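You operate a simulated robot arm through the tools that you are given. There is no shell and no other tool. Be economical: measure what you need, move in short steps, check, and stop when the job is done.

You are at the controls of a simulated robot arm. One attempt, no reset.

## Task
The red or green lead is dead: test the red one, then plug the good one into the blue socket.
Fine: both red ends go into the tester, then press TEST. The good lead's silver plug goes into the stage box; the red lead's black plug stays in the tester.
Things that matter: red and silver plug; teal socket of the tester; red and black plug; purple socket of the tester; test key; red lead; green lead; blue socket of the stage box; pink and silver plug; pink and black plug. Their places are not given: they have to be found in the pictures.

Only the result counts: the job must be done as asked and must still hold three seconds after the hand-in. Knocking over, shifting, dropping, spilling or breaking anything else fails it.

## Robot
A 6-joint arm with a two-finger parallel gripper, fixed in place. Base frame: the origin is at the foot of the arm, x ahead of it, y to its left, z up. Units: mm, degrees, N and s.
Its first joint turns from -166.0 to 166.0 degrees. Payload 4.1 kg.
The TCP is the grasp point between the finger pads, 23 mm short of the fingertips. In the tool frame z runs along the fingers and y along their closing line. The gripper opens to 94 mm. The fingers are 38 mm wide and 10 mm thick; the gripper's body (54 by 96 mm) begins 39 mm behind the TCP.
Orientation is told as [roll, pitch, yaw] about the base's x, y, z axes, in that order, counted from this pose: with the fingers straight down and closing along the base's y, the tool's x points along the base's -x, its y along +y and its z along -z.

## Interface
- The arm moves only by the tool play_rows. Its arguments are lists of equal length, an entry for each row: "translation": the shift along the tool's x, y, z in mm, a list of three; "rotation": the turn, a rotation vector about the tool's x, y, z in degrees, a list of three; "fingers": the gripper command, from -1 (shut) to 1 (fully open), values between in proportion. In form: {"translation": [[x, y, z], ...], "rotation": [[wx, wy, wz], ...], "fingers": [fingers, ...]}. A call has 1 to 12 rows; each row shifts and turns the commanded pose from where the row before left it, along the tool's axes as they then stand. Rows are played at 5 a second. More than 50 mm and 8.6 degrees between two rows, or a gripper value outside its range, and nothing of the call is played. Where a pose cannot be reached the arm comes as near as it can. A force on the tool above 40 N (or 10 N above the force at the start of the call, whichever is more), or a blocked arm, ends the call early, and 0.2 s more pass. Each finger travels about 45 mm/s and halts on what it meets, pressing with about 37 N; the grip force reading is that of the motor and also rises with nothing between the fingers. The clock runs only during rows and for 0.2 s after the last one: add rows that do not move to give the fingers time. The reply holds the time, the measured pose of the TCP, the force on the tool along the base axes, the opening and the grip force, in the units named above and with some noise.
- Cameras (640 x 400 px; columns grow to the right, rows downward): "scene" is fixed at [220.7, 500.6, 1362]; the picture's right is [-0.95, -0.30, 0.00], its down [-0.14, 0.44, -0.89] and it looks along [0.26, -0.85, -0.46] (base axes); focal length 342 px, centre (320, 200). "wrist" rides on the gripper at [-39, 0, -44] in the tool frame; the picture's right is [0.00, -1.00, 0.00], its down [0.97, 0.00, -0.24] and it looks along [0.24, 0.00, 0.97] (tool axes); focal length 218 px, centre (320, 200).
- grab_frame(camera): a new picture of that camera. The clock stands still meanwhile.
- move_column(by): slides the trunk up (or, below 0, down) by that many mm; the arm rides with it, the base frame stays. It gives what a move gives, with no picture.
- point_at(camera, pixels): for up to 12 pixels [column, row] of the newest picture of that camera ("zoom" is the newest enlarged one), the place [x, y, z] in the base frame of the surface seen there, good to about 2 mm. The clock stands still meanwhile.
- inspect(camera, box): a new picture of the part [left, top, right, bottom] of that camera's present view, enlarged. The clock stands still meanwhile.
- finish_job(): hands the job in; it is judged then, once.

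Go step by step. Measure first, check grasps and placings, and put right what went wrong. The budget is 80 turns and 54 pictures, counting those below and the enlarged ones. Unless the task says otherwise, let go and move clear before handing in, and close with one line.

The tools are called after "Call:" as name(argument=value, ...) on one line, values as JSON. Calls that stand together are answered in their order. play_rows: Moves the arm, as the interface text tells. Its arguments: {"type":"object","properties":{"translation":{"type":"array"},"rotation":{"type":"array"},"fingers":{"type":"array"}},"required":["translation","rotation","fingers"]} The other tools are called the same way: move_column (by) slides the trunk up or down; grab_frame (camera) takes a picture; point_at (camera, pixels) gives the place of the surface under pixels of a picture; inspect (camera, box) takes an enlarged picture of a part of a camera's view; finish_job () hands the job in.

At the start:

```text
time_s: 0.0
ee_pos: [272.2, -390.0, 1096.9]
ee_rot: [-0.1, -0.1, -0.1]
force: [-1.0, 0.3, 0.5]
finger_gap: 94.2
grasp_force: 0.1
trunk travel left (down, up): [-525.0, 65.0]
```

scene: 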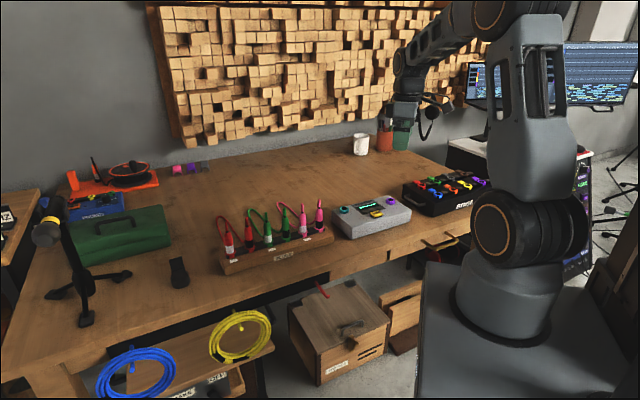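
wrist: 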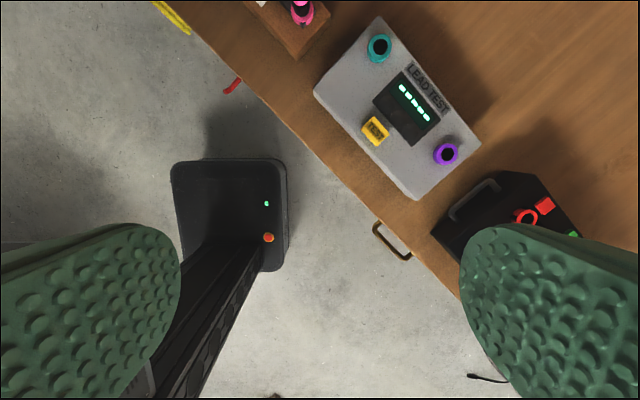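

The scene shows the lead rack around (275,240), the tester near (370,215) and the stage box near (445,195). I'll zoom in on these to measure them.

Call:
inspect(camera="scene", box=[205, 185, 345, 275])

Call:
inspect(camera="scene", box=[325, 160, 495, 250])

```text
4.44 times, centred on (275, 230) of scene
```

zoom: 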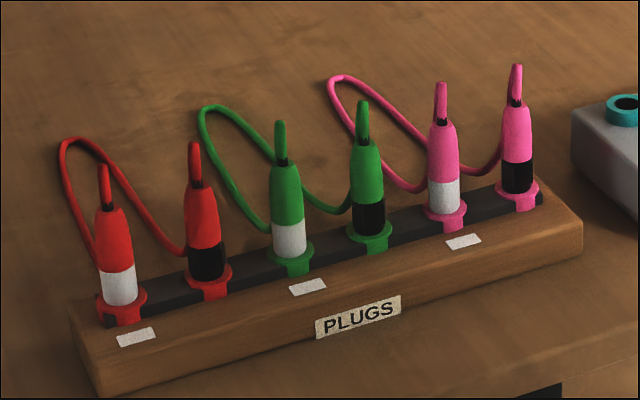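

```text
3.76 times, centred on (410, 205) of scene
```

zoom: 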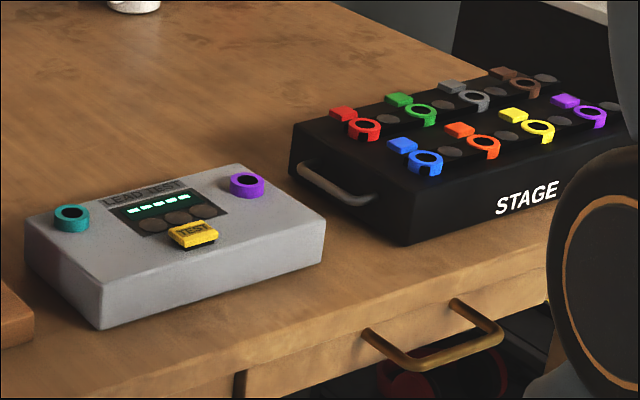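

The plugs stand upright in the rack and all sockets open upward. I'll measure the tester and box points from this zoom, then look again at the rack.

Call:
point_at(camera="zoom", pixels=[[72, 212], [56, 222], [88, 222], [247, 180], [232, 192], [262, 190], [192, 232], [425, 160], [413, 166], [440, 165], [150, 270], [400, 147]])

Call:
inspect(camera="scene", box=[205, 185, 345, 275])

```text
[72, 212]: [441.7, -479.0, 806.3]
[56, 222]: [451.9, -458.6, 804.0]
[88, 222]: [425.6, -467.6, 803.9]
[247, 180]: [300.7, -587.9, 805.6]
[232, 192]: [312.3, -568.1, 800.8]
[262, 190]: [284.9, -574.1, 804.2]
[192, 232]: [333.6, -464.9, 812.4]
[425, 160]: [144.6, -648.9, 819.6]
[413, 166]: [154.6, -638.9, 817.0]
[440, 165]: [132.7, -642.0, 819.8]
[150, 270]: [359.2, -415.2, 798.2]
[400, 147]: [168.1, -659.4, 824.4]
```

```text
4.44 times, centred on (275, 230) of scene
```

zoom: 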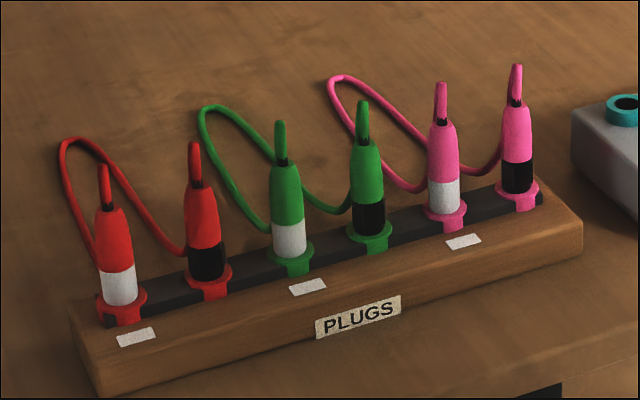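

Now measuring the plugs' bodies and collars in this zoom.

Call:
point_at(camera="zoom", pixels=[[112, 225], [118, 285], [104, 175], [203, 225], [209, 262], [194, 150], [286, 195], [366, 170], [443, 150], [516, 135], [112, 208], [125, 312]])

Call:
point_at(camera="zoom", pixels=[[96, 230], [131, 230], [186, 225], [220, 225], [200, 190], [440, 122], [280, 165], [290, 240], [370, 215], [110, 195], [300, 330], [200, 320]])

```text
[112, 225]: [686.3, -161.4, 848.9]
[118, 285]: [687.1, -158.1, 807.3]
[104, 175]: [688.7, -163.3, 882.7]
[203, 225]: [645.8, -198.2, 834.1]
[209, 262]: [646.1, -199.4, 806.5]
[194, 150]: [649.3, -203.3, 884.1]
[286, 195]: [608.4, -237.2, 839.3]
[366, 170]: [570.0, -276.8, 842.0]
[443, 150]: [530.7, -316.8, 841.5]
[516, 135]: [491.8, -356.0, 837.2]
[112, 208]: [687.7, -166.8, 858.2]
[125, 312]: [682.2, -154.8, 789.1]
```

```text
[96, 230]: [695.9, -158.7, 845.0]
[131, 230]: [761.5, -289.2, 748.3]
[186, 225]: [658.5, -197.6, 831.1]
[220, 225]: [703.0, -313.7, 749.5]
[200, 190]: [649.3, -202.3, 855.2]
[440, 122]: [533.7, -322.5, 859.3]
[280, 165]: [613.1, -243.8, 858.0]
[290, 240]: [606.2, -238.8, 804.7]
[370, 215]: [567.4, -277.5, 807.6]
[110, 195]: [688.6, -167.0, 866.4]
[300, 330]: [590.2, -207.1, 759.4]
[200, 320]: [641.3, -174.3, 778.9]
```

The plugs run along a 45° row about 55 mm apart, with red-silver near (690,-167) and the tester and box found. I'll move over the rack for a look from above before any grasp.

Call:
play_rows(translation=[[-29, 11, 0], [-29, 11, 0], [-29, 11, 0], [-29, 11, 0], [-29, 11, 0], [-29, 11, 0], [-29, 11, 0], [-29, 11, 0], [-29, 11, 0], [-29, 11, 0], [-29, 10, 0], [-29, 10, 0]], rotation=[[0, 0, 0], [0, 0, 0], [0, 0, 0], [0, 0, 0], [0, 0, 0], [0, 0, 0], [0, 0, 0], [0, 0, 0], [0, 0, 0], [0, 0, 0], [0, 0, 0], [0, 0, 0]], fingers=[1, 1, 1, 1, 1, 1, 1, 1, 1, 1, 1, 1])

Call:
grab_frame(camera="wrist")

```text
time_s: 2.6
ee_pos: [620.9, -259.7, 1097.5]
ee_rot: [0.0, 0.2, 0.0]
force: [0.8, 0.0, 0.7]
finger_gap: 94.1
grasp_force: 0.1
trunk travel left (down, up): [-525.0, 65.0]
```

```text
48 pictures are left
```

wrist: 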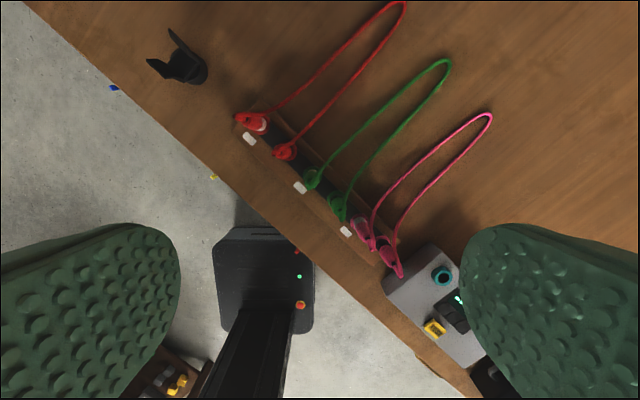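

The leads run rearward from the boots (loops up-right of the plugs), so closing along the row (yaw -45) keeps the fingers off them. I'll turn to yaw -45 and move over red-silver to test the reach.

Call:
play_rows(translation=[[0, 0, 0], [0, 0, 0], [0, 0, 0], [0, 0, 0], [0, 0, 0], [0, 0, 0], [0, 28, 20], [0, 28, 20], [0, 28, 20], [0, 28, 20], [0, 0, 0], [0, 0, 0]], rotation=[[0, 0, 7.5], [0, 0, 7.5], [0, 0, 7.5], [0, 0, 7.5], [0, 0, 7.5], [0, 0, 7.5], [0, 0, 0], [0, 0, 0], [0, 0, 0], [0, 0, 0], [0, 0, 0], [0, 0, 0]], fingers=[1, 1, 1, 1, 1, 1, 0, 0, 0, 0, 0, 0])

Call:
grab_frame(camera="wrist")

```text
time_s: 5.2
ee_pos: [678.3, -174.9, 1018.4]
ee_rot: [0.0, -0.1, -45.0]
force: [-0.6, 0.1, 0.2]
finger_gap: 47.0
grasp_force: 0.1
out of reach, approached as far as the arm can: row 8, 9, 10
trunk travel left (down, up): [-525.0, 65.0]
```

```text
47 pictures are left
```

wrist: 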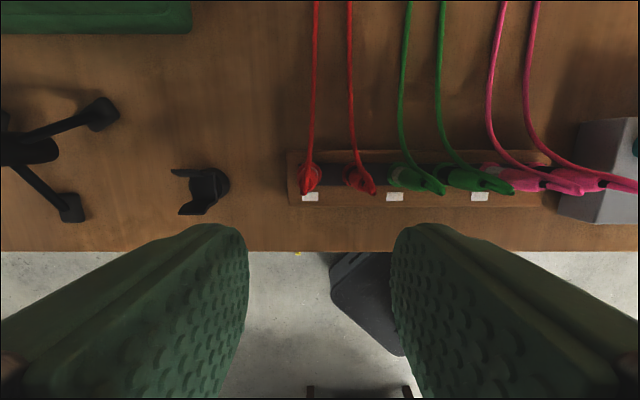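

The arm ran out of reach at r≈700 at z 1018 while red-silver needs about 711. I'll go lower, keeping above the boots, and see whether the reach grows.

Call:
play_rows(translation=[[0, 0, 20], [0, 0, 20], [0, 0, 20], [0, 0, 15], [-2, 7, 0], [-2, 7, 0]], rotation=[[0, 0, 0], [0, 0, 0], [0, 0, 0], [0, 0, 0], [0, 0, 0], [0, 0, 0]], fingers=[0, 0, 0, 0, 0, 0])

```text
time_s: 6.6
ee_pos: [689.9, -172.9, 939.9]
ee_rot: [0.0, -0.1, -45.1]
force: [-0.4, -0.1, -0.2]
finger_gap: 47.0
grasp_force: 0.1
out of reach, approached as far as the arm can: row 2, 6
trunk travel left (down, up): [-525.0, 65.0]
```

Reach grows as the arm goes lower relative to its trunk (r=711 now), so raising the trunk gives more. I'll raise it 60 mm, descend to match, and correct y.

Call:
move_column(by=60)

Call:
play_rows(translation=[[0, 0, 20], [0, 0, 20], [0, 0, 20], [0, 0, 0]], rotation=[[0, 0, 0], [0, 0, 0], [0, 0, 0], [0, 0, 0]], fingers=[0, 0, 0, 0])

Call:
grab_frame(camera="wrist")

Call:
grab_frame(camera="scene")

```text
time_s: 7.6
ee_pos: [687.6, -172.9, 999.0]
ee_rot: [0.0, 0.0, -45.1]
force: [0.1, -0.2, 0.3]
finger_gap: 46.9
grasp_force: 0.1
trunk travel left (down, up): [-585.0, 5.0]
```

```text
time_s: 8.6
ee_pos: [689.5, -172.5, 939.2]
ee_rot: [0.0, 0.0, -45.0]
force: [-0.4, -0.4, -0.2]
finger_gap: 46.9
grasp_force: 0.0
trunk travel left (down, up): [-585.0, 5.0]
```

```text
46 pictures are left
```

wrist: 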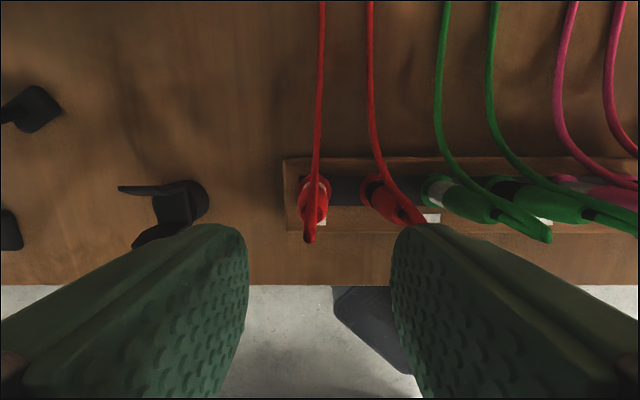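

```text
45 pictures are left
```

scene: 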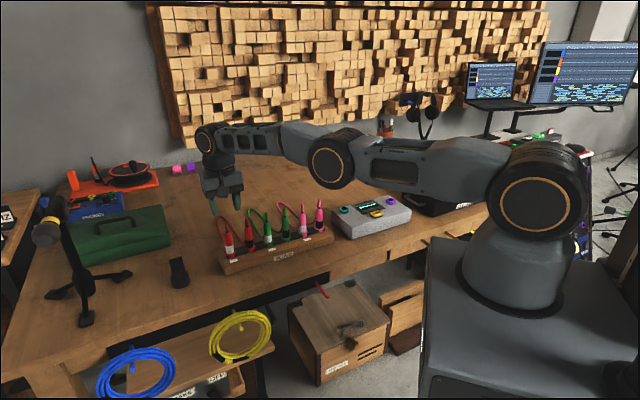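

The plug top appears at (310,240) and its body near (313,200) in the wrist view. I'll take positions of the plug in this view.

Call:
point_at(camera="wrist", pixels=[[310, 237], [311, 225], [313, 205], [313, 190], [304, 200], [325, 200], [385, 205], [410, 215], [300, 170], [400, 90]])

Call:
inspect(camera="wrist", box=[270, 140, 450, 260])

```text
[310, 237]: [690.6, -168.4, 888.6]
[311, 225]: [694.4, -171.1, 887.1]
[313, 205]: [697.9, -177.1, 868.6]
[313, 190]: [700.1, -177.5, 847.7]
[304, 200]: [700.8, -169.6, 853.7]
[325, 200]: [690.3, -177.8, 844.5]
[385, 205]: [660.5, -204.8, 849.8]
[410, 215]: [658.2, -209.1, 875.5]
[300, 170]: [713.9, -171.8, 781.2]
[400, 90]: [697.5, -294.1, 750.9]
```

```text
3.33 times, centred on (360, 200) of wrist
```

zoom: 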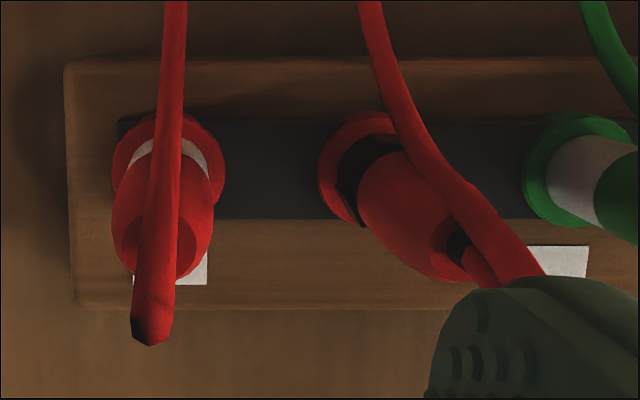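

Plug axis comes out near (691,-168.5), body from 805 to 866. I'll shift +4 along the row, descend to z≈853 and stop before closing.

Call:
play_rows(translation=[[2, 4, 0], [0, 0, 15], [0, 0, 15], [0, 0, 15], [0, 0, 15], [0, 0, 14], [0, 0, 12], [0, 0, 0]], rotation=[[0, 0, 0], [0, 0, 0], [0, 0, 0], [0, 0, 0], [0, 0, 0], [0, 0, 0], [0, 0, 0], [0, 0, 0]], fingers=[0, 0, 0, 0, 0, 0, 0, 0])

Call:
grab_frame(camera="wrist")

Call:
inspect(camera="scene", box=[165, 160, 345, 275])

```text
time_s: 10.4
ee_pos: [678.1, -168.0, 855.7]
ee_rot: [0.0, 0.1, -45.0]
force: [0.8, 0.1, 0.4]
finger_gap: 46.7
grasp_force: 0.1
out of reach, approached as far as the arm can: row 1, 4, 5, 6
trunk travel left (down, up): [-585.0, 5.0]
```

```text
43 pictures are left
```

wrist: 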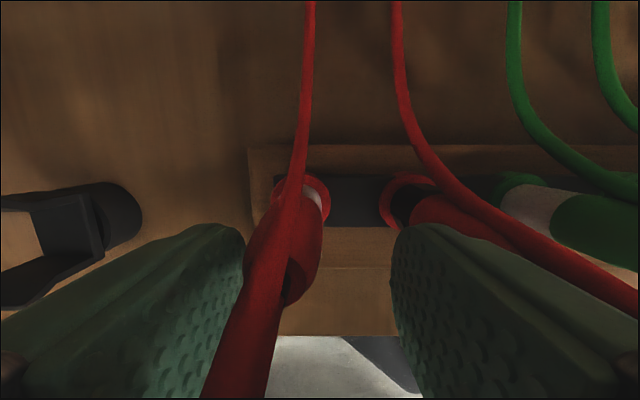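

```text
3.48 times, centred on (255, 218) of scene
```

zoom: 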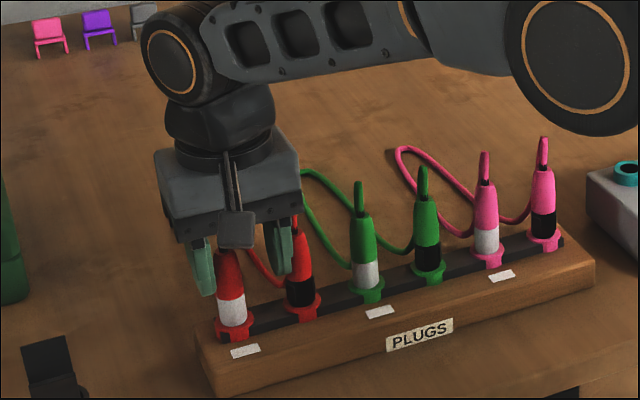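

At this height the reach shrinks (r=699), and the best reach is mid-height, so the trunk should be lower. I'll back straight up, lower the trunk by 110 and come in again.

Call:
play_rows(translation=[[0, 0, -20], [0, 0, -20], [0, 0, -20], [0, 0, -25], [0, 0, -25], [0, 0, -25], [0, 0, -25], [0, 0, -25], [0, 0, 0]], rotation=[[0, 0, 0], [0, 0, 0], [0, 0, 0], [0, 0, 0], [0, 0, 0], [0, 0, 0], [0, 0, 0], [0, 0, 0], [0, 0, 0]], fingers=[0, 0, 0, 0, 0, 0, 0, 0, 0])

Call:
move_column(by=-110)

```text
time_s: 12.4
ee_pos: [677.8, -168.6, 1041.6]
ee_rot: [0.1, 0.0, -44.9]
force: [-0.5, -0.3, 0.7]
finger_gap: 47.4
grasp_force: 0.1
trunk travel left (down, up): [-585.0, 5.0]
```

```text
time_s: 13.8
ee_pos: [678.6, -168.0, 931.2]
ee_rot: [-0.1, 0.1, -45.0]
force: [0.0, 0.2, -0.1]
finger_gap: 47.2
grasp_force: 0.1
trunk travel left (down, up): [-475.0, 115.0]
```

Trunk is set. Now descending to 881 first, then shifting toward the plug axis.

Call:
play_rows(translation=[[0, 0, 16], [0, 0, 17], [0, 0, 17], [-3, 2.5, 0], [-3, 2.5, 0], [-3, 2.5, 0], [0, 0, 0]], rotation=[[0, 0, 0], [0, 0, 0], [0, 0, 0], [0, 0, 0], [0, 0, 0], [0, 0, 0], [0, 0, 0]], fingers=[0, 0, 0, 0, 0, 0, 0])

```text
time_s: 15.4
ee_pos: [690.0, -169.6, 880.9]
ee_rot: [0.0, 0.0, -45.0]
force: [1.1, 0.1, -0.9]
finger_gap: 46.8
grasp_force: 0.0
trunk travel left (down, up): [-475.0, 115.0]
```

Reached (690,-169.6) without clipping. I'll descend 27 mm and check both views.

Call:
play_rows(translation=[[0, 0, 9], [0, 0, 9], [0, 0, 9], [0, 0, 0]], rotation=[[0, 0, 0], [0, 0, 0], [0, 0, 0], [0, 0, 0]], fingers=[0, 0, 0, 0])

Call:
grab_frame(camera="wrist")

```text
time_s: 16.4
ee_pos: [689.8, -168.2, 854.9]
ee_rot: [0.0, 0.1, -45.0]
force: [-0.1, 1.4, -0.8]
finger_gap: 47.2
grasp_force: 0.0
trunk travel left (down, up): [-475.0, 115.0]
```

```text
41 pictures are left
```

wrist: 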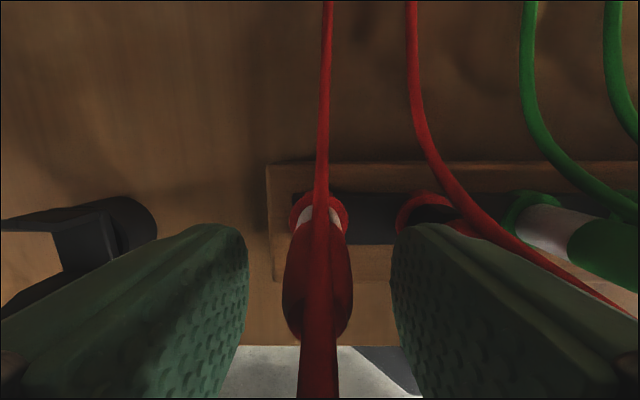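

The plug is centred at column 318 between the pads. Closing on it.

Call:
play_rows(translation=[[0, 0, 0], [0, 0, 0], [0, 0, 0], [0, 0, 0], [0, 0, 0]], rotation=[[0, 0, 0], [0, 0, 0], [0, 0, 0], [0, 0, 0], [0, 0, 0]], fingers=[-1, -1, -1, -1, -1])

```text
time_s: 17.6
ee_pos: [689.6, -167.7, 854.8]
ee_rot: [0.0, 0.0, -45.1]
force: [0.0, 0.7, 0.6]
finger_gap: 20.1
grasp_force: 37.3
trunk travel left (down, up): [-475.0, 115.0]
```

Holding something 20 mm wide. Lifting straight up.

Call:
play_rows(translation=[[0, 0, -8], [0, 0, -12], [0, 0, -15], [0, 0, -15], [0, 0, -15], [0, 0, -15], [0, 0, 0]], rotation=[[0, 0, 0], [0, 0, 0], [0, 0, 0], [0, 0, 0], [0, 0, 0], [0, 0, 0], [0, 0, 0]], fingers=[-1, -1, -1, -1, -1, -1, -1])

Call:
inspect(camera="scene", box=[165, 140, 345, 275])

Call:
grab_frame(camera="wrist")

```text
time_s: 19.2
ee_pos: [687.7, -166.8, 937.0]
ee_rot: [0.0, 0.0, -45.0]
force: [-1.1, 0.0, 0.0]
finger_gap: 20.3
grasp_force: 37.1
trunk travel left (down, up): [-475.0, 115.0]
```

```text
2.96 times, centred on (255, 208) of scene
```

zoom: 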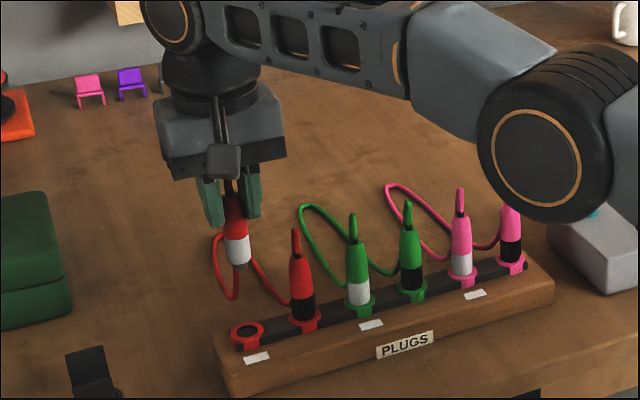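

```text
39 pictures are left
```

wrist: 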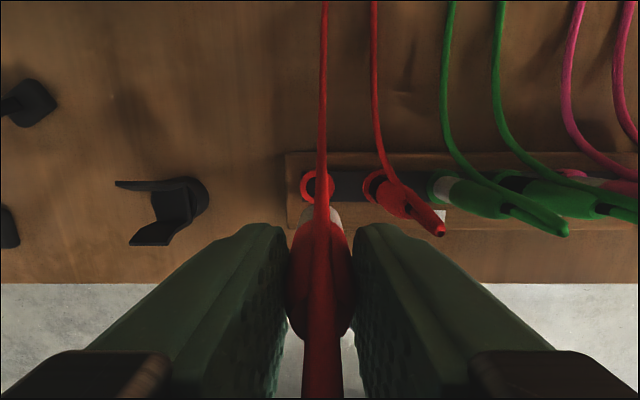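

The plug came out cleanly with its pin short below the silver. I'll measure the empty red collar around zoom (247,331) and the held plug to calibrate the seat height.

Call:
point_at(camera="zoom", pixels=[[233, 333], [263, 328], [249, 341], [246, 323], [237, 250], [240, 266], [239, 258], [233, 210]])

Call:
point_at(camera="wrist", pixels=[[303, 187], [332, 187], [310, 175], [312, 197], [312, 187], [366, 183], [440, 233]])

```text
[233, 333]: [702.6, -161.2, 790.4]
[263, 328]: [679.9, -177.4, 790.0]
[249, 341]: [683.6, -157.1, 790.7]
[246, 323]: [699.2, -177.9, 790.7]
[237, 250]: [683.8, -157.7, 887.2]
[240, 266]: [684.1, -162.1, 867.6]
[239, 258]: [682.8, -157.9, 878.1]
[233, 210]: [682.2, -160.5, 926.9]
```

```text
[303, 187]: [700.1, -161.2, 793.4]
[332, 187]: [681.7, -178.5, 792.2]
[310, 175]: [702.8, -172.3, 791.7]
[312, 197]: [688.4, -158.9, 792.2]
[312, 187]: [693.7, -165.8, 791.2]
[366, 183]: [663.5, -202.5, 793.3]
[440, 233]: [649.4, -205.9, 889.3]
```

Collar centre is about (691.3,-168.7) with its top at 791, so seated TCP is 64 above the collar and the plug sits about 1.7 mm toward tool -x. I'll raise the trunk 50 to clear the other plugs and carry it along the row to short of the teal socket.

Call:
move_column(by=60)

Call:
play_rows(translation=[[1.7, -32.5, 0], [1.7, -32.5, 0], [1.7, -32.5, 0], [1.7, -32.5, 0], [1.7, -32.5, 0], [1.7, -32.5, 0], [1.7, -32.5, 0], [1.7, -32.5, 0], [1.7, -32.5, 0], [1.7, -32.5, 0], [1.7, -32.5, 0], [1.7, -32.5, 0]], rotation=[[0, 0, 0], [0, 0, 0], [0, 0, 0], [0, 0, 0], [0, 0, 0], [0, 0, 0], [0, 0, 0], [0, 0, 0], [0, 0, 0], [0, 0, 0], [0, 0, 0], [0, 0, 0]], fingers=[-1, -1, -1, -1, -1, -1, -1, -1, -1, -1, -1, -1])

Call:
grab_frame(camera="wrist")

Call:
grab_frame(camera="scene")

```text
time_s: 20.2
ee_pos: [686.9, -168.1, 994.9]
ee_rot: [-0.1, 0.1, -45.0]
force: [-0.2, 0.3, 0.3]
finger_gap: 19.8
grasp_force: 36.7
trunk travel left (down, up): [-535.0, 55.0]
```

```text
time_s: 22.8
ee_pos: [397.5, -429.3, 994.8]
ee_rot: [0.0, 0.1, -44.9]
force: [0.2, -0.3, -0.5]
finger_gap: 20.0
grasp_force: 37.3
trunk travel left (down, up): [-535.0, 55.0]
```

```text
38 pictures are left
```

wrist: 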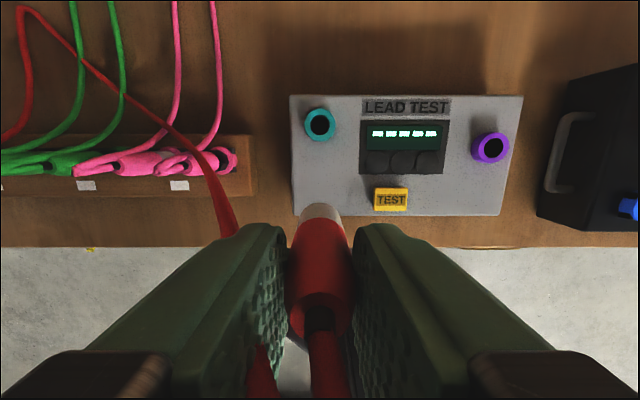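

```text
37 pictures are left
```

scene: 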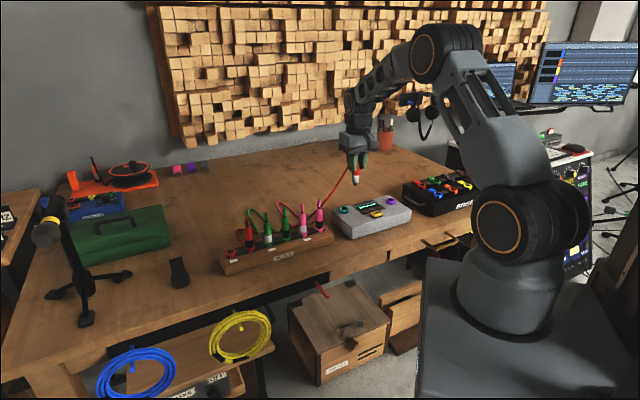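

Teal ring at (320,124), purple at (490,148), TEST key at (391,199), and the blue socket peeks in at (628,208). Measuring them.

Call:
point_at(camera="wrist", pixels=[[308, 124], [333, 124], [320, 112], [320, 137], [476, 148], [503, 146], [489, 134], [490, 160], [391, 199], [391, 190], [340, 160], [628, 208]])

Call:
inspect(camera="wrist", box=[280, 90, 360, 140])

```text
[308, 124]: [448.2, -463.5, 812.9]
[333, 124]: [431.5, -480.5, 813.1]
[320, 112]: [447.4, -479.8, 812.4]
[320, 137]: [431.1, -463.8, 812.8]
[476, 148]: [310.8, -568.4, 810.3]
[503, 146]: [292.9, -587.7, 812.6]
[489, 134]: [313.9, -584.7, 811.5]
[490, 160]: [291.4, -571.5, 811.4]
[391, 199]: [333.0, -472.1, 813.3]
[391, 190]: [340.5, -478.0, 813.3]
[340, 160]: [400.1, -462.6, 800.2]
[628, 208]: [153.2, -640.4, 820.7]
```

```text
8.00 times, centred on (320, 115) of wrist
```

zoom: 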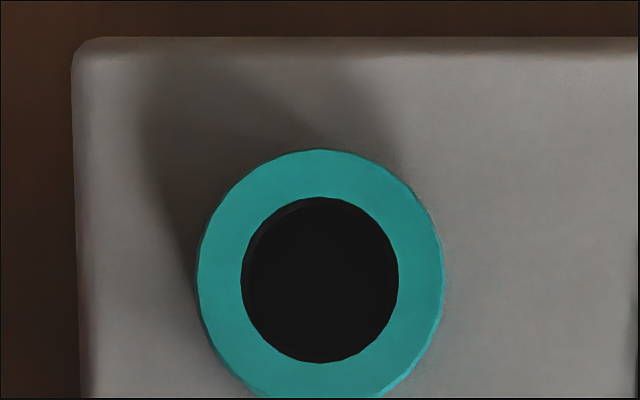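

Teal centre is (439.7,-471.9) with its top near 812; purple is (302,-578). I'll hover over teal at z≈920 and check the alignment.

Call:
play_rows(translation=[[-20, 0, 0], [-20, 0, 0], [-19, 0, 0], [0, 0, 25], [0, 0, 25], [0, 0, 25], [0, 0, 0]], rotation=[[0, 0, 0], [0, 0, 0], [0, 0, 0], [0, 0, 0], [0, 0, 0], [0, 0, 0], [0, 0, 0]], fingers=[-1, -1, -1, -1, -1, -1, -1])

Call:
inspect(camera="scene", box=[310, 150, 400, 230])

Call:
inspect(camera="wrist", box=[240, 150, 400, 250])

```text
time_s: 24.4
ee_pos: [439.8, -470.0, 921.1]
ee_rot: [-0.1, 0.0, -45.0]
force: [0.5, -0.5, 0.4]
finger_gap: 20.2
grasp_force: 36.8
trunk travel left (down, up): [-535.0, 55.0]
```

```text
5.00 times, centred on (355, 190) of scene
```

zoom: 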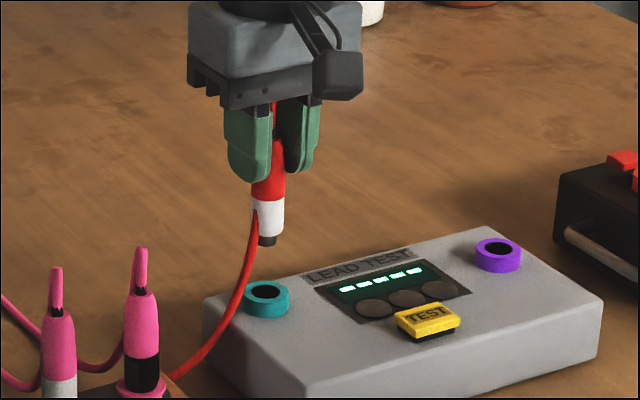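

```text
4.00 times, centred on (320, 200) of wrist
```

zoom: 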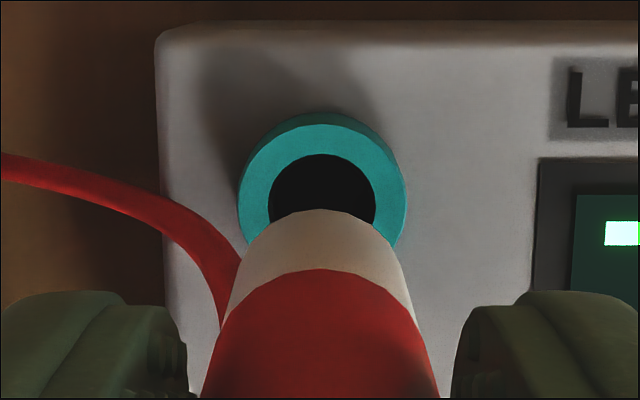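

The plug lines up with the ring in both views (zoom column 268 vs 267, and 320 vs 322). I'll lower it slowly toward the seat at z≈875.

Call:
play_rows(translation=[[0, 0, 12], [0, 0, 12], [0, 0, 6], [0, 0, 5], [0, 0, 4], [0, 0, 3], [0, 0, 2], [0, 0, 0]], rotation=[[0, 0, 0], [0, 0, 0], [0, 0, 0], [0, 0, 0], [0, 0, 0], [0, 0, 0], [0, 0, 0], [0, 0, 0]], fingers=[-1, -1, -1, -1, -1, -1, -1, -1])

Call:
inspect(camera="scene", box=[310, 150, 400, 230])

```text
time_s: 26.2
ee_pos: [438.7, -470.7, 877.1]
ee_rot: [0.0, 0.0, -45.0]
force: [-0.1, -0.1, -1.1]
finger_gap: 20.0
grasp_force: 37.0
trunk travel left (down, up): [-535.0, 55.0]
```

```text
5.00 times, centred on (355, 190) of scene
```

zoom: 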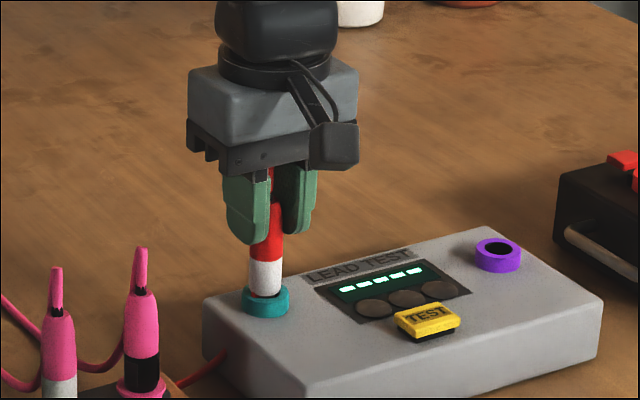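

Pin has entered the teal ring with no force at z 877. I'll push a few millimetres to the stop.

Call:
play_rows(translation=[[0, 0, 1.5], [0, 0, 1.5], [0, 0, 1.5], [0, 0, 1.5], [0, 0, 0]], rotation=[[0, 0, 0], [0, 0, 0], [0, 0, 0], [0, 0, 0], [0, 0, 0]], fingers=[-1, -1, -1, -1, -1])

```text
time_s: 27.4
ee_pos: [438.9, -469.4, 874.9]
ee_rot: [0.0, -0.3, -45.0]
force: [-0.2, 1.9, 25.5]
finger_gap: 20.1
grasp_force: 37.1
trunk travel left (down, up): [-535.0, 55.0]
```

It bottomed out at 874.9 with 25 N, so it's seated. I'll relieve the push, open, and lift clear.

Call:
play_rows(translation=[[0, 0, -3.5], [0, 0, 0], [0, 0, 0], [0, 0, 0], [0, 0, -15], [0, 0, -25], [0, 0, -25], [0, 0, -25], [0, 0, -25], [0, 0, 0]], rotation=[[0, 0, 0], [0, 0, 0], [0, 0, 0], [0, 0, 0], [0, 0, 0], [0, 0, 0], [0, 0, 0], [0, 0, 0], [0, 0, 0], [0, 0, 0]], fingers=[-1, 0, 0, 0, 0, 0, 0, 0, 0, 0])

Call:
grab_frame(camera="scene")

```text
time_s: 29.6
ee_pos: [440.9, -470.3, 989.3]
ee_rot: [0.1, 0.0, -45.1]
force: [-0.2, 0.7, 0.0]
finger_gap: 47.1
grasp_force: 0.0
trunk travel left (down, up): [-535.0, 55.0]
```

```text
32 pictures are left
```

scene: 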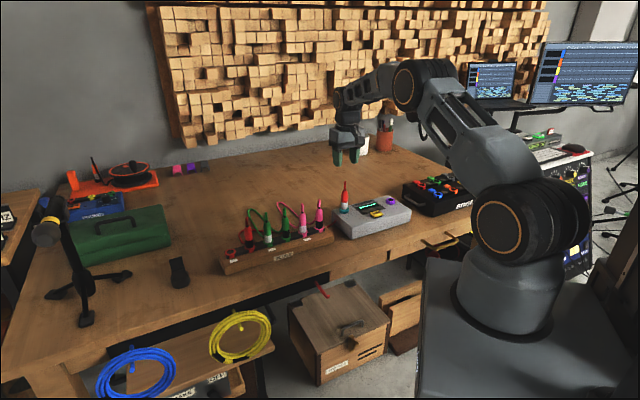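

Red-silver stands in teal on its own. Now moving over red-black, expected at (652.4,-207.6).

Call:
play_rows(translation=[[3.3, 30.4, 0], [3.3, 30.4, 0], [3.3, 30.4, 0], [3.3, 30.4, 0], [3.3, 30.4, 0], [3.3, 30.4, 0], [3.3, 30.4, 0], [3.3, 30.4, 0], [3.3, 30.4, 0], [3.3, 30.4, 0], [3.3, 30.4, 30], [0, 0, 30]], rotation=[[0, 0, 0], [0, 0, 0], [0, 0, 0], [0, 0, 0], [0, 0, 0], [0, 0, 0], [0, 0, 0], [0, 0, 0], [0, 0, 0], [0, 0, 0], [0, 0, 0], [0, 0, 0]], fingers=[0, 0, 0, 0, 0, 0, 0, 0, 0, 0, 0, 0])

Call:
grab_frame(camera="wrist")

```text
time_s: 32.2
ee_pos: [650.6, -208.7, 927.8]
ee_rot: [0.0, 0.0, -45.0]
force: [0.6, 0.4, -0.9]
finger_gap: 47.3
grasp_force: 0.1
trunk travel left (down, up): [-535.0, 55.0]
```

```text
31 pictures are left
```

wrist: 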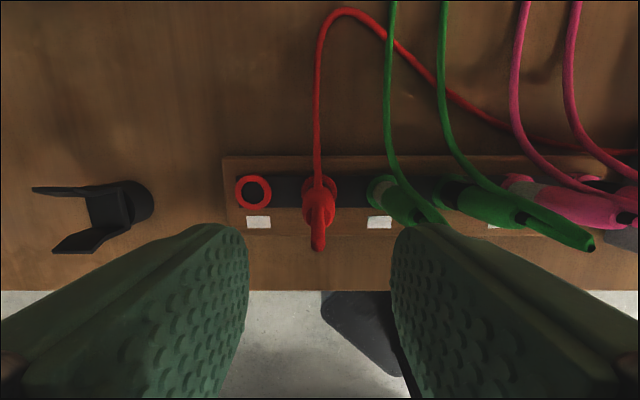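

Red-black is centred (column 319). Descending to 855 and closing.

Call:
play_rows(translation=[[0, 0.5, 15], [0, 0.5, 15], [0, 0, 15], [0, 0, 15], [0, 0, 13], [0, 0, 0], [0, 0, 0], [0, 0, 0], [0, 0, 0], [0, 0, 0]], rotation=[[0, 0, 0], [0, 0, 0], [0, 0, 0], [0, 0, 0], [0, 0, 0], [0, 0, 0], [0, 0, 0], [0, 0, 0], [0, 0, 0], [0, 0, 0]], fingers=[0, 0, 0, 0, 0, 0, -1, -1, -1, -1])

```text
time_s: 34.4
ee_pos: [651.2, -207.7, 856.4]
ee_rot: [0.0, 0.0, -45.0]
force: [1.1, -0.6, -0.2]
finger_gap: 19.9
grasp_force: 37.2
trunk travel left (down, up): [-535.0, 55.0]
```

Gripped at 19.9 mm. Lifting to z≈1010 to clear everything, then carrying toward purple.

Call:
play_rows(translation=[[0, 0, -8], [0, 0, -20], [0, 0, -30], [0, 0, -30], [0, 0, -35], [0, 0, -35], [0, 0, 0]], rotation=[[0, 0, 0], [0, 0, 0], [0, 0, 0], [0, 0, 0], [0, 0, 0], [0, 0, 0], [0, 0, 0]], fingers=[-1, -1, -1, -1, -1, -1, -1])

Call:
grab_frame(camera="scene")

```text
time_s: 36.0
ee_pos: [648.4, -204.8, 1014.8]
ee_rot: [-0.1, 0.1, -45.0]
force: [-0.3, -1.0, -0.1]
finger_gap: 20.0
grasp_force: 37.4
trunk travel left (down, up): [-535.0, 55.0]
```

```text
30 pictures are left
```

scene: 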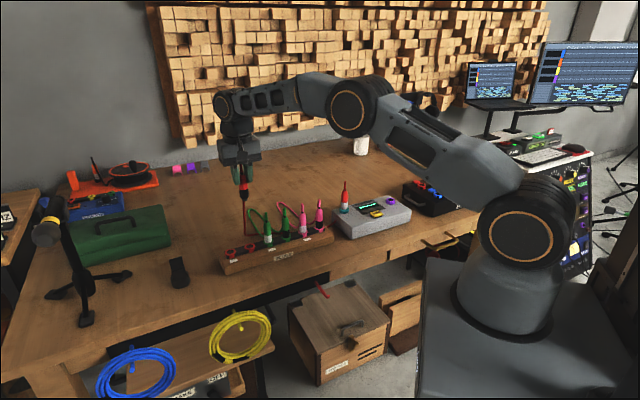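

The plug is up and clear. Carrying to above purple at (301,-577).

Call:
play_rows(translation=[[-1.5, -42.4, 0], [-1.5, -42.4, 0], [-1.5, -42.4, 0], [-1.5, -42.4, 0], [-1.5, -42.4, 0], [-1.5, -42.4, 0], [-1.5, -42.4, 0], [-1.5, -42.4, 0], [-1.5, -42.4, 0], [-1.5, -42.4, 0], [-1.5, -42.4, 0], [-1.5, -42.4, 0]], rotation=[[0, 0, 0], [0, 0, 0], [0, 0, 0], [0, 0, 0], [0, 0, 0], [0, 0, 0], [0, 0, 0], [0, 0, 0], [0, 0, 0], [0, 0, 0], [0, 0, 0], [0, 0, 0]], fingers=[-1, -1, -1, -1, -1, -1, -1, -1, -1, -1, -1, -1])

Call:
play_rows(translation=[[0, 0, 30], [0, 0, 30], [0, 0, 30], [0, 0, 0]], rotation=[[0, 0, 0], [0, 0, 0], [0, 0, 0], [0, 0, 0]], fingers=[-1, -1, -1, -1])

Call:
inspect(camera="scene", box=[330, 150, 440, 230])

Call:
inspect(camera="wrist", box=[240, 150, 400, 250])

```text
time_s: 38.6
ee_pos: [304.0, -581.8, 1014.4]
ee_rot: [0.0, 0.0, -45.0]
force: [0.1, 1.5, -1.3]
finger_gap: 20.1
grasp_force: 37.0
trunk travel left (down, up): [-535.0, 55.0]
```

```text
time_s: 39.6
ee_pos: [305.1, -580.6, 923.8]
ee_rot: [0.0, 0.0, -45.0]
force: [0.5, -0.7, -0.2]
finger_gap: 19.9
grasp_force: 37.0
trunk travel left (down, up): [-535.0, 55.0]
```

```text
5.00 times, centred on (385, 190) of scene
```

zoom: 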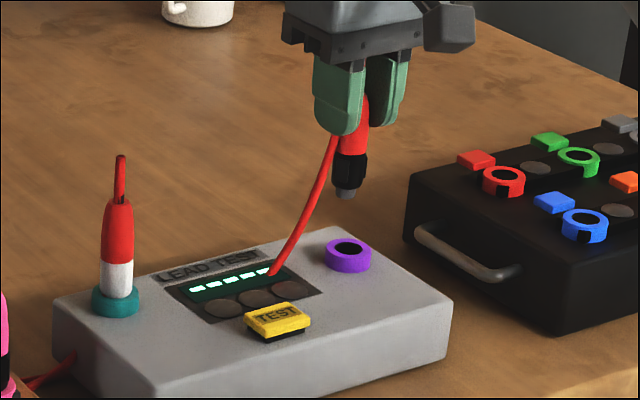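

```text
4.00 times, centred on (320, 200) of wrist
```

zoom: 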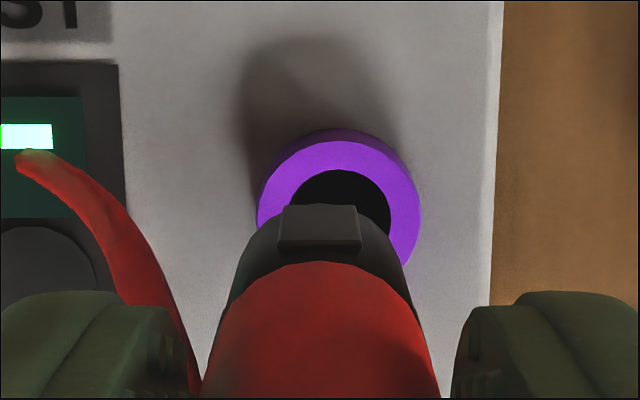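

The ring sits right of the plug in both views (zoom 338 vs 320 in wrist; 348 vs about 340 in scene), so I'm a few mm off. I'll shift x +5, y -3.6 and check again.

Call:
play_rows(translation=[[2.5, -1.8, 0], [2.5, -1.8, 0], [0, 0, 0], [0, 0, 0]], rotation=[[0, 0, 0], [0, 0, 0], [0, 0, 0], [0, 0, 0]], fingers=[-1, -1, -1, -1])

Call:
inspect(camera="scene", box=[370, 165, 420, 215])

Call:
inspect(camera="wrist", box=[240, 150, 400, 250])

Call:
point_at(camera="zoom", pixels=[[260, 190], [410, 190], [325, 140], [335, 160], [320, 260], [320, 300]])

```text
time_s: 40.6
ee_pos: [298.4, -578.8, 924.7]
ee_rot: [-0.1, 0.0, -45.0]
force: [0.0, -0.1, -0.7]
finger_gap: 19.9
grasp_force: 37.2
trunk travel left (down, up): [-535.0, 55.0]
```

```text
8.00 times, centred on (395, 190) of scene
```

zoom: 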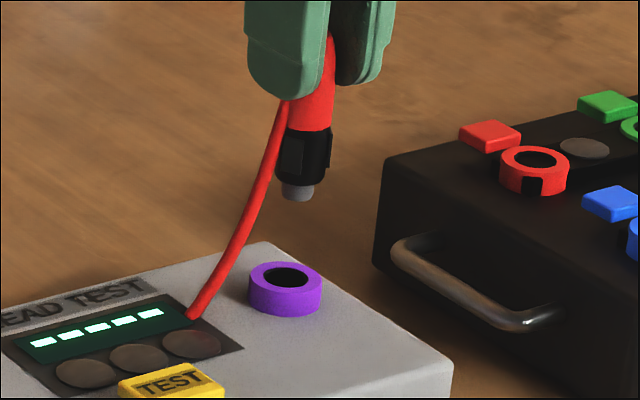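

```text
4.00 times, centred on (320, 200) of wrist
```

zoom: 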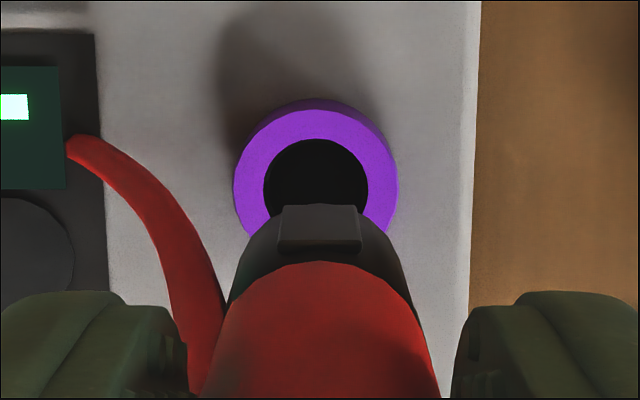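

```text
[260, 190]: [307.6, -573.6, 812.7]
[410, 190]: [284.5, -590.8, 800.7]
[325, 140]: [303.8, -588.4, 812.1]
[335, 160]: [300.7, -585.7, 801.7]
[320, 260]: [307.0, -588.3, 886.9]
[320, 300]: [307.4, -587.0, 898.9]
```

Now slightly over: ring centre at wrist zoom 316 and a bit high compared with the teal hover. Correcting x -1.8, y +0.8, then lowering gently with force checks.

Call:
play_rows(translation=[[-1.8, 0.8, 0], [0, 0, 12], [0, 0, 12], [0, 0, 6], [0, 0, 5], [0, 0, 4], [0, 0, 4], [0, 0, 3], [0, 0, 0]], rotation=[[0, 0, 0], [0, 0, 0], [0, 0, 0], [0, 0, 0], [0, 0, 0], [0, 0, 0], [0, 0, 0], [0, 0, 0], [0, 0, 0]], fingers=[-1, -1, -1, -1, -1, -1, -1, -1, -1])

Call:
inspect(camera="scene", box=[370, 165, 420, 215])

```text
time_s: 42.6
ee_pos: [300.1, -579.7, 879.2]
ee_rot: [0.0, -0.1, -45.1]
force: [-0.2, 0.1, -0.7]
finger_gap: 20.1
grasp_force: 37.1
trunk travel left (down, up): [-535.0, 55.0]
```

```text
8.00 times, centred on (395, 190) of scene
```

zoom: 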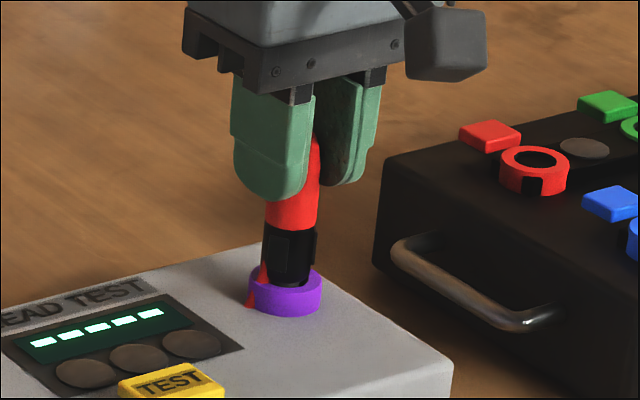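

The pin is in the purple ring without force at z 879. Pushing to the stop, expected at about 876.

Call:
play_rows(translation=[[0, 0, 1.5], [0, 0, 1.5], [0, 0, 1.5], [0, 0, 1.5], [0, 0, 1.5], [0, 0, 0]], rotation=[[0, 0, 0], [0, 0, 0], [0, 0, 0], [0, 0, 0], [0, 0, 0], [0, 0, 0]], fingers=[-1, -1, -1, -1, -1, -1])

```text
time_s: 44.0
ee_pos: [299.2, -579.1, 875.2]
ee_rot: [-0.1, -0.4, -45.0]
force: [-0.1, 6.5, 28.3]
finger_gap: 20.1
grasp_force: 37.3
trunk travel left (down, up): [-535.0, 55.0]
```

Seated at 875 with 28 N. Relieve, open, lift clear, then look at the tester.

Call:
play_rows(translation=[[0, 0, -4], [0, 0, 0], [0, 0, 0], [0, 0, 0], [0, 0, -15], [0, 0, -25], [0, 0, -25], [0, 0, -25], [0, 0, -15], [0, 0, 0]], rotation=[[0, 0, 0], [0, 0, 0], [0, 0, 0], [0, 0, 0], [0, 0, 0], [0, 0, 0], [0, 0, 0], [0, 0, 0], [0, 0, 0], [0, 0, 0]], fingers=[-1, 0, 0, 0, 0, 0, 0, 0, 0, 0])

Call:
inspect(camera="scene", box=[325, 160, 495, 250])

```text
time_s: 46.2
ee_pos: [299.3, -580.2, 982.2]
ee_rot: [0.0, 0.0, -45.0]
force: [0.2, 0.6, 0.0]
finger_gap: 47.1
grasp_force: 0.0
trunk travel left (down, up): [-535.0, 55.0]
```

```text
3.76 times, centred on (410, 205) of scene
```

zoom: 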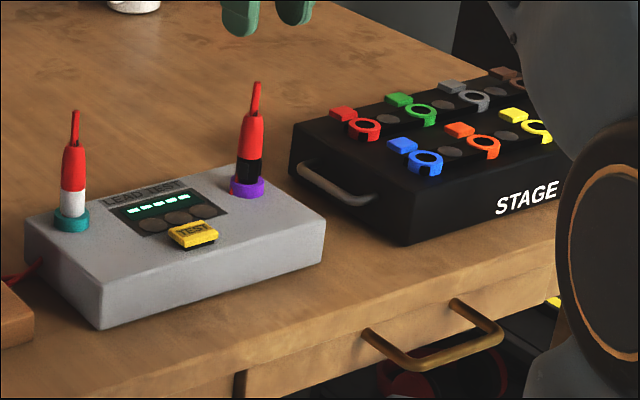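

Both red plugs stand in their sockets. Moving over the TEST key (334,-473, top 813) with the fingers closing, biased slightly forward, away from the display knobs.

Call:
play_rows(translation=[[19, 0, 0], [19, 0, 0], [18, 0, 0], [0, 33, 0], [0, 33, 0], [0, 34, 0], [0, 0, 25], [0, 0, 25], [0, 0, 25], [0, 0, 20], [0, 0, 15], [0, 0, 0]], rotation=[[0, 0, 0], [0, 0, 0], [0, 0, 0], [0, 0, 0], [0, 0, 0], [0, 0, 0], [0, 0, 0], [0, 0, 0], [0, 0, 0], [0, 0, 0], [0, 0, 0], [0, 0, 0]], fingers=[-1, -1, -1, -1, -1, -1, -1, -1, -1, -1, -1, -1])

Call:
inspect(camera="scene", box=[325, 160, 445, 240])

Call:
grab_frame(camera="wrist")

```text
time_s: 48.8
ee_pos: [331.4, -469.6, 869.2]
ee_rot: [0.0, 0.0, -44.9]
force: [0.1, -0.7, 0.3]
finger_gap: 0.1
grasp_force: 37.0
trunk travel left (down, up): [-535.0, 55.0]
```

```text
5.00 times, centred on (385, 200) of scene
```

zoom: 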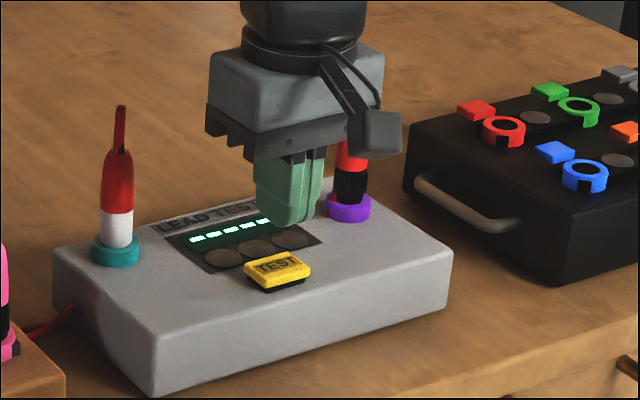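

```text
22 pictures are left
```

wrist: 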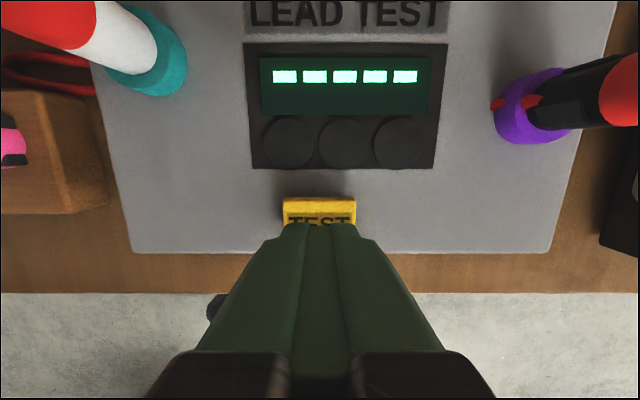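

The closed fingers are centred over the key. Pressing down gently, then backing off.

Call:
play_rows(translation=[[0, 0, 12], [0, 0, 12], [0, 0, 5], [0, 0, 3], [0, 0, 2], [0, 0, 2], [0, 0, 1.5], [0, 0, 0]], rotation=[[0, 0, 0], [0, 0, 0], [0, 0, 0], [0, 0, 0], [0, 0, 0], [0, 0, 0], [0, 0, 0], [0, 0, 0]], fingers=[-1, -1, -1, -1, -1, -1, -1, -1])

Call:
grab_frame(camera="wrist")

```text
time_s: 50.6
ee_pos: [329.4, -469.1, 832.7]
ee_rot: [0.0, 0.0, -45.0]
force: [-0.8, 1.3, 1.4]
finger_gap: 0.1
grasp_force: 36.9
trunk travel left (down, up): [-535.0, 55.0]
```

```text
21 pictures are left
```

wrist: 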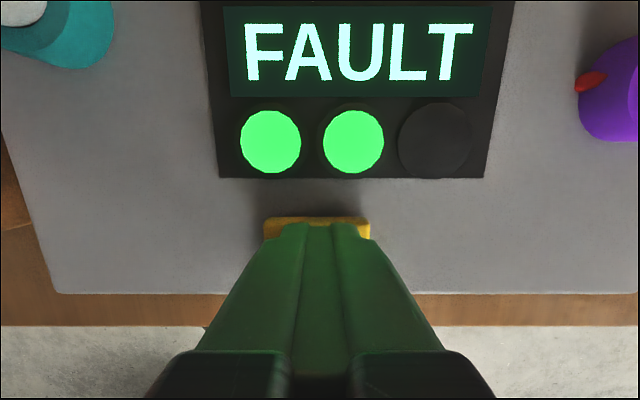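

The display reads FAULT, so red is dead and green is the good lead. I'll rise and go over green-silver, expected at (613.5,-246.5).

Call:
play_rows(translation=[[0, 0, -15], [0, 0, -40], [0, 0, -40], [0, 0, -40], [0, 0, -20], [-7, 48, 0], [-7, 48, 0], [-7, 48, 0], [-7, 48, 0], [-7, 48, 0], [-7, 48, 0], [-2, 48, 0]], rotation=[[0, 0, 0], [0, 0, 0], [0, 0, 0], [0, 0, 0], [0, 0, 0], [0, 0, 0], [0, 0, 0], [0, 0, 0], [0, 0, 0], [0, 0, 0], [0, 0, 0], [0, 0, 0]], fingers=[-1, -1, -1, -1, -1, -1, -1, -1, -1, -1, -1, -1])

Call:
play_rows(translation=[[0, 18, 0], [0, 0, 0], [0, 0, 20], [0, 0, 20], [0, 0, 15], [0, 0, 0]], rotation=[[0, 0, 0], [0, 0, 0], [0, 0, 0], [0, 0, 0], [0, 0, 0], [0, 0, 0]], fingers=[0, 0, 0, 0, 0, 0])

Call:
grab_frame(camera="wrist")

```text
time_s: 53.2
ee_pos: [598.9, -262.4, 988.0]
ee_rot: [0.0, 0.1, -44.9]
force: [-0.1, 0.4, -0.4]
finger_gap: 0.1
grasp_force: 37.1
trunk travel left (down, up): [-535.0, 55.0]
```

```text
time_s: 54.6
ee_pos: [613.3, -248.2, 932.8]
ee_rot: [-0.1, -0.1, -45.0]
force: [0.7, -0.7, 0.0]
finger_gap: 47.2
grasp_force: 0.2
trunk travel left (down, up): [-535.0, 55.0]
```

```text
20 pictures are left
```

wrist: 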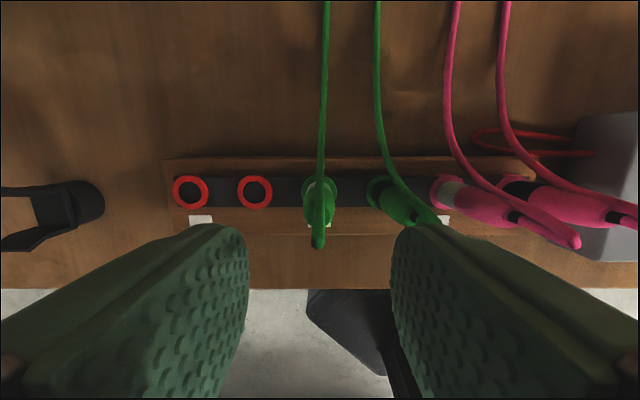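

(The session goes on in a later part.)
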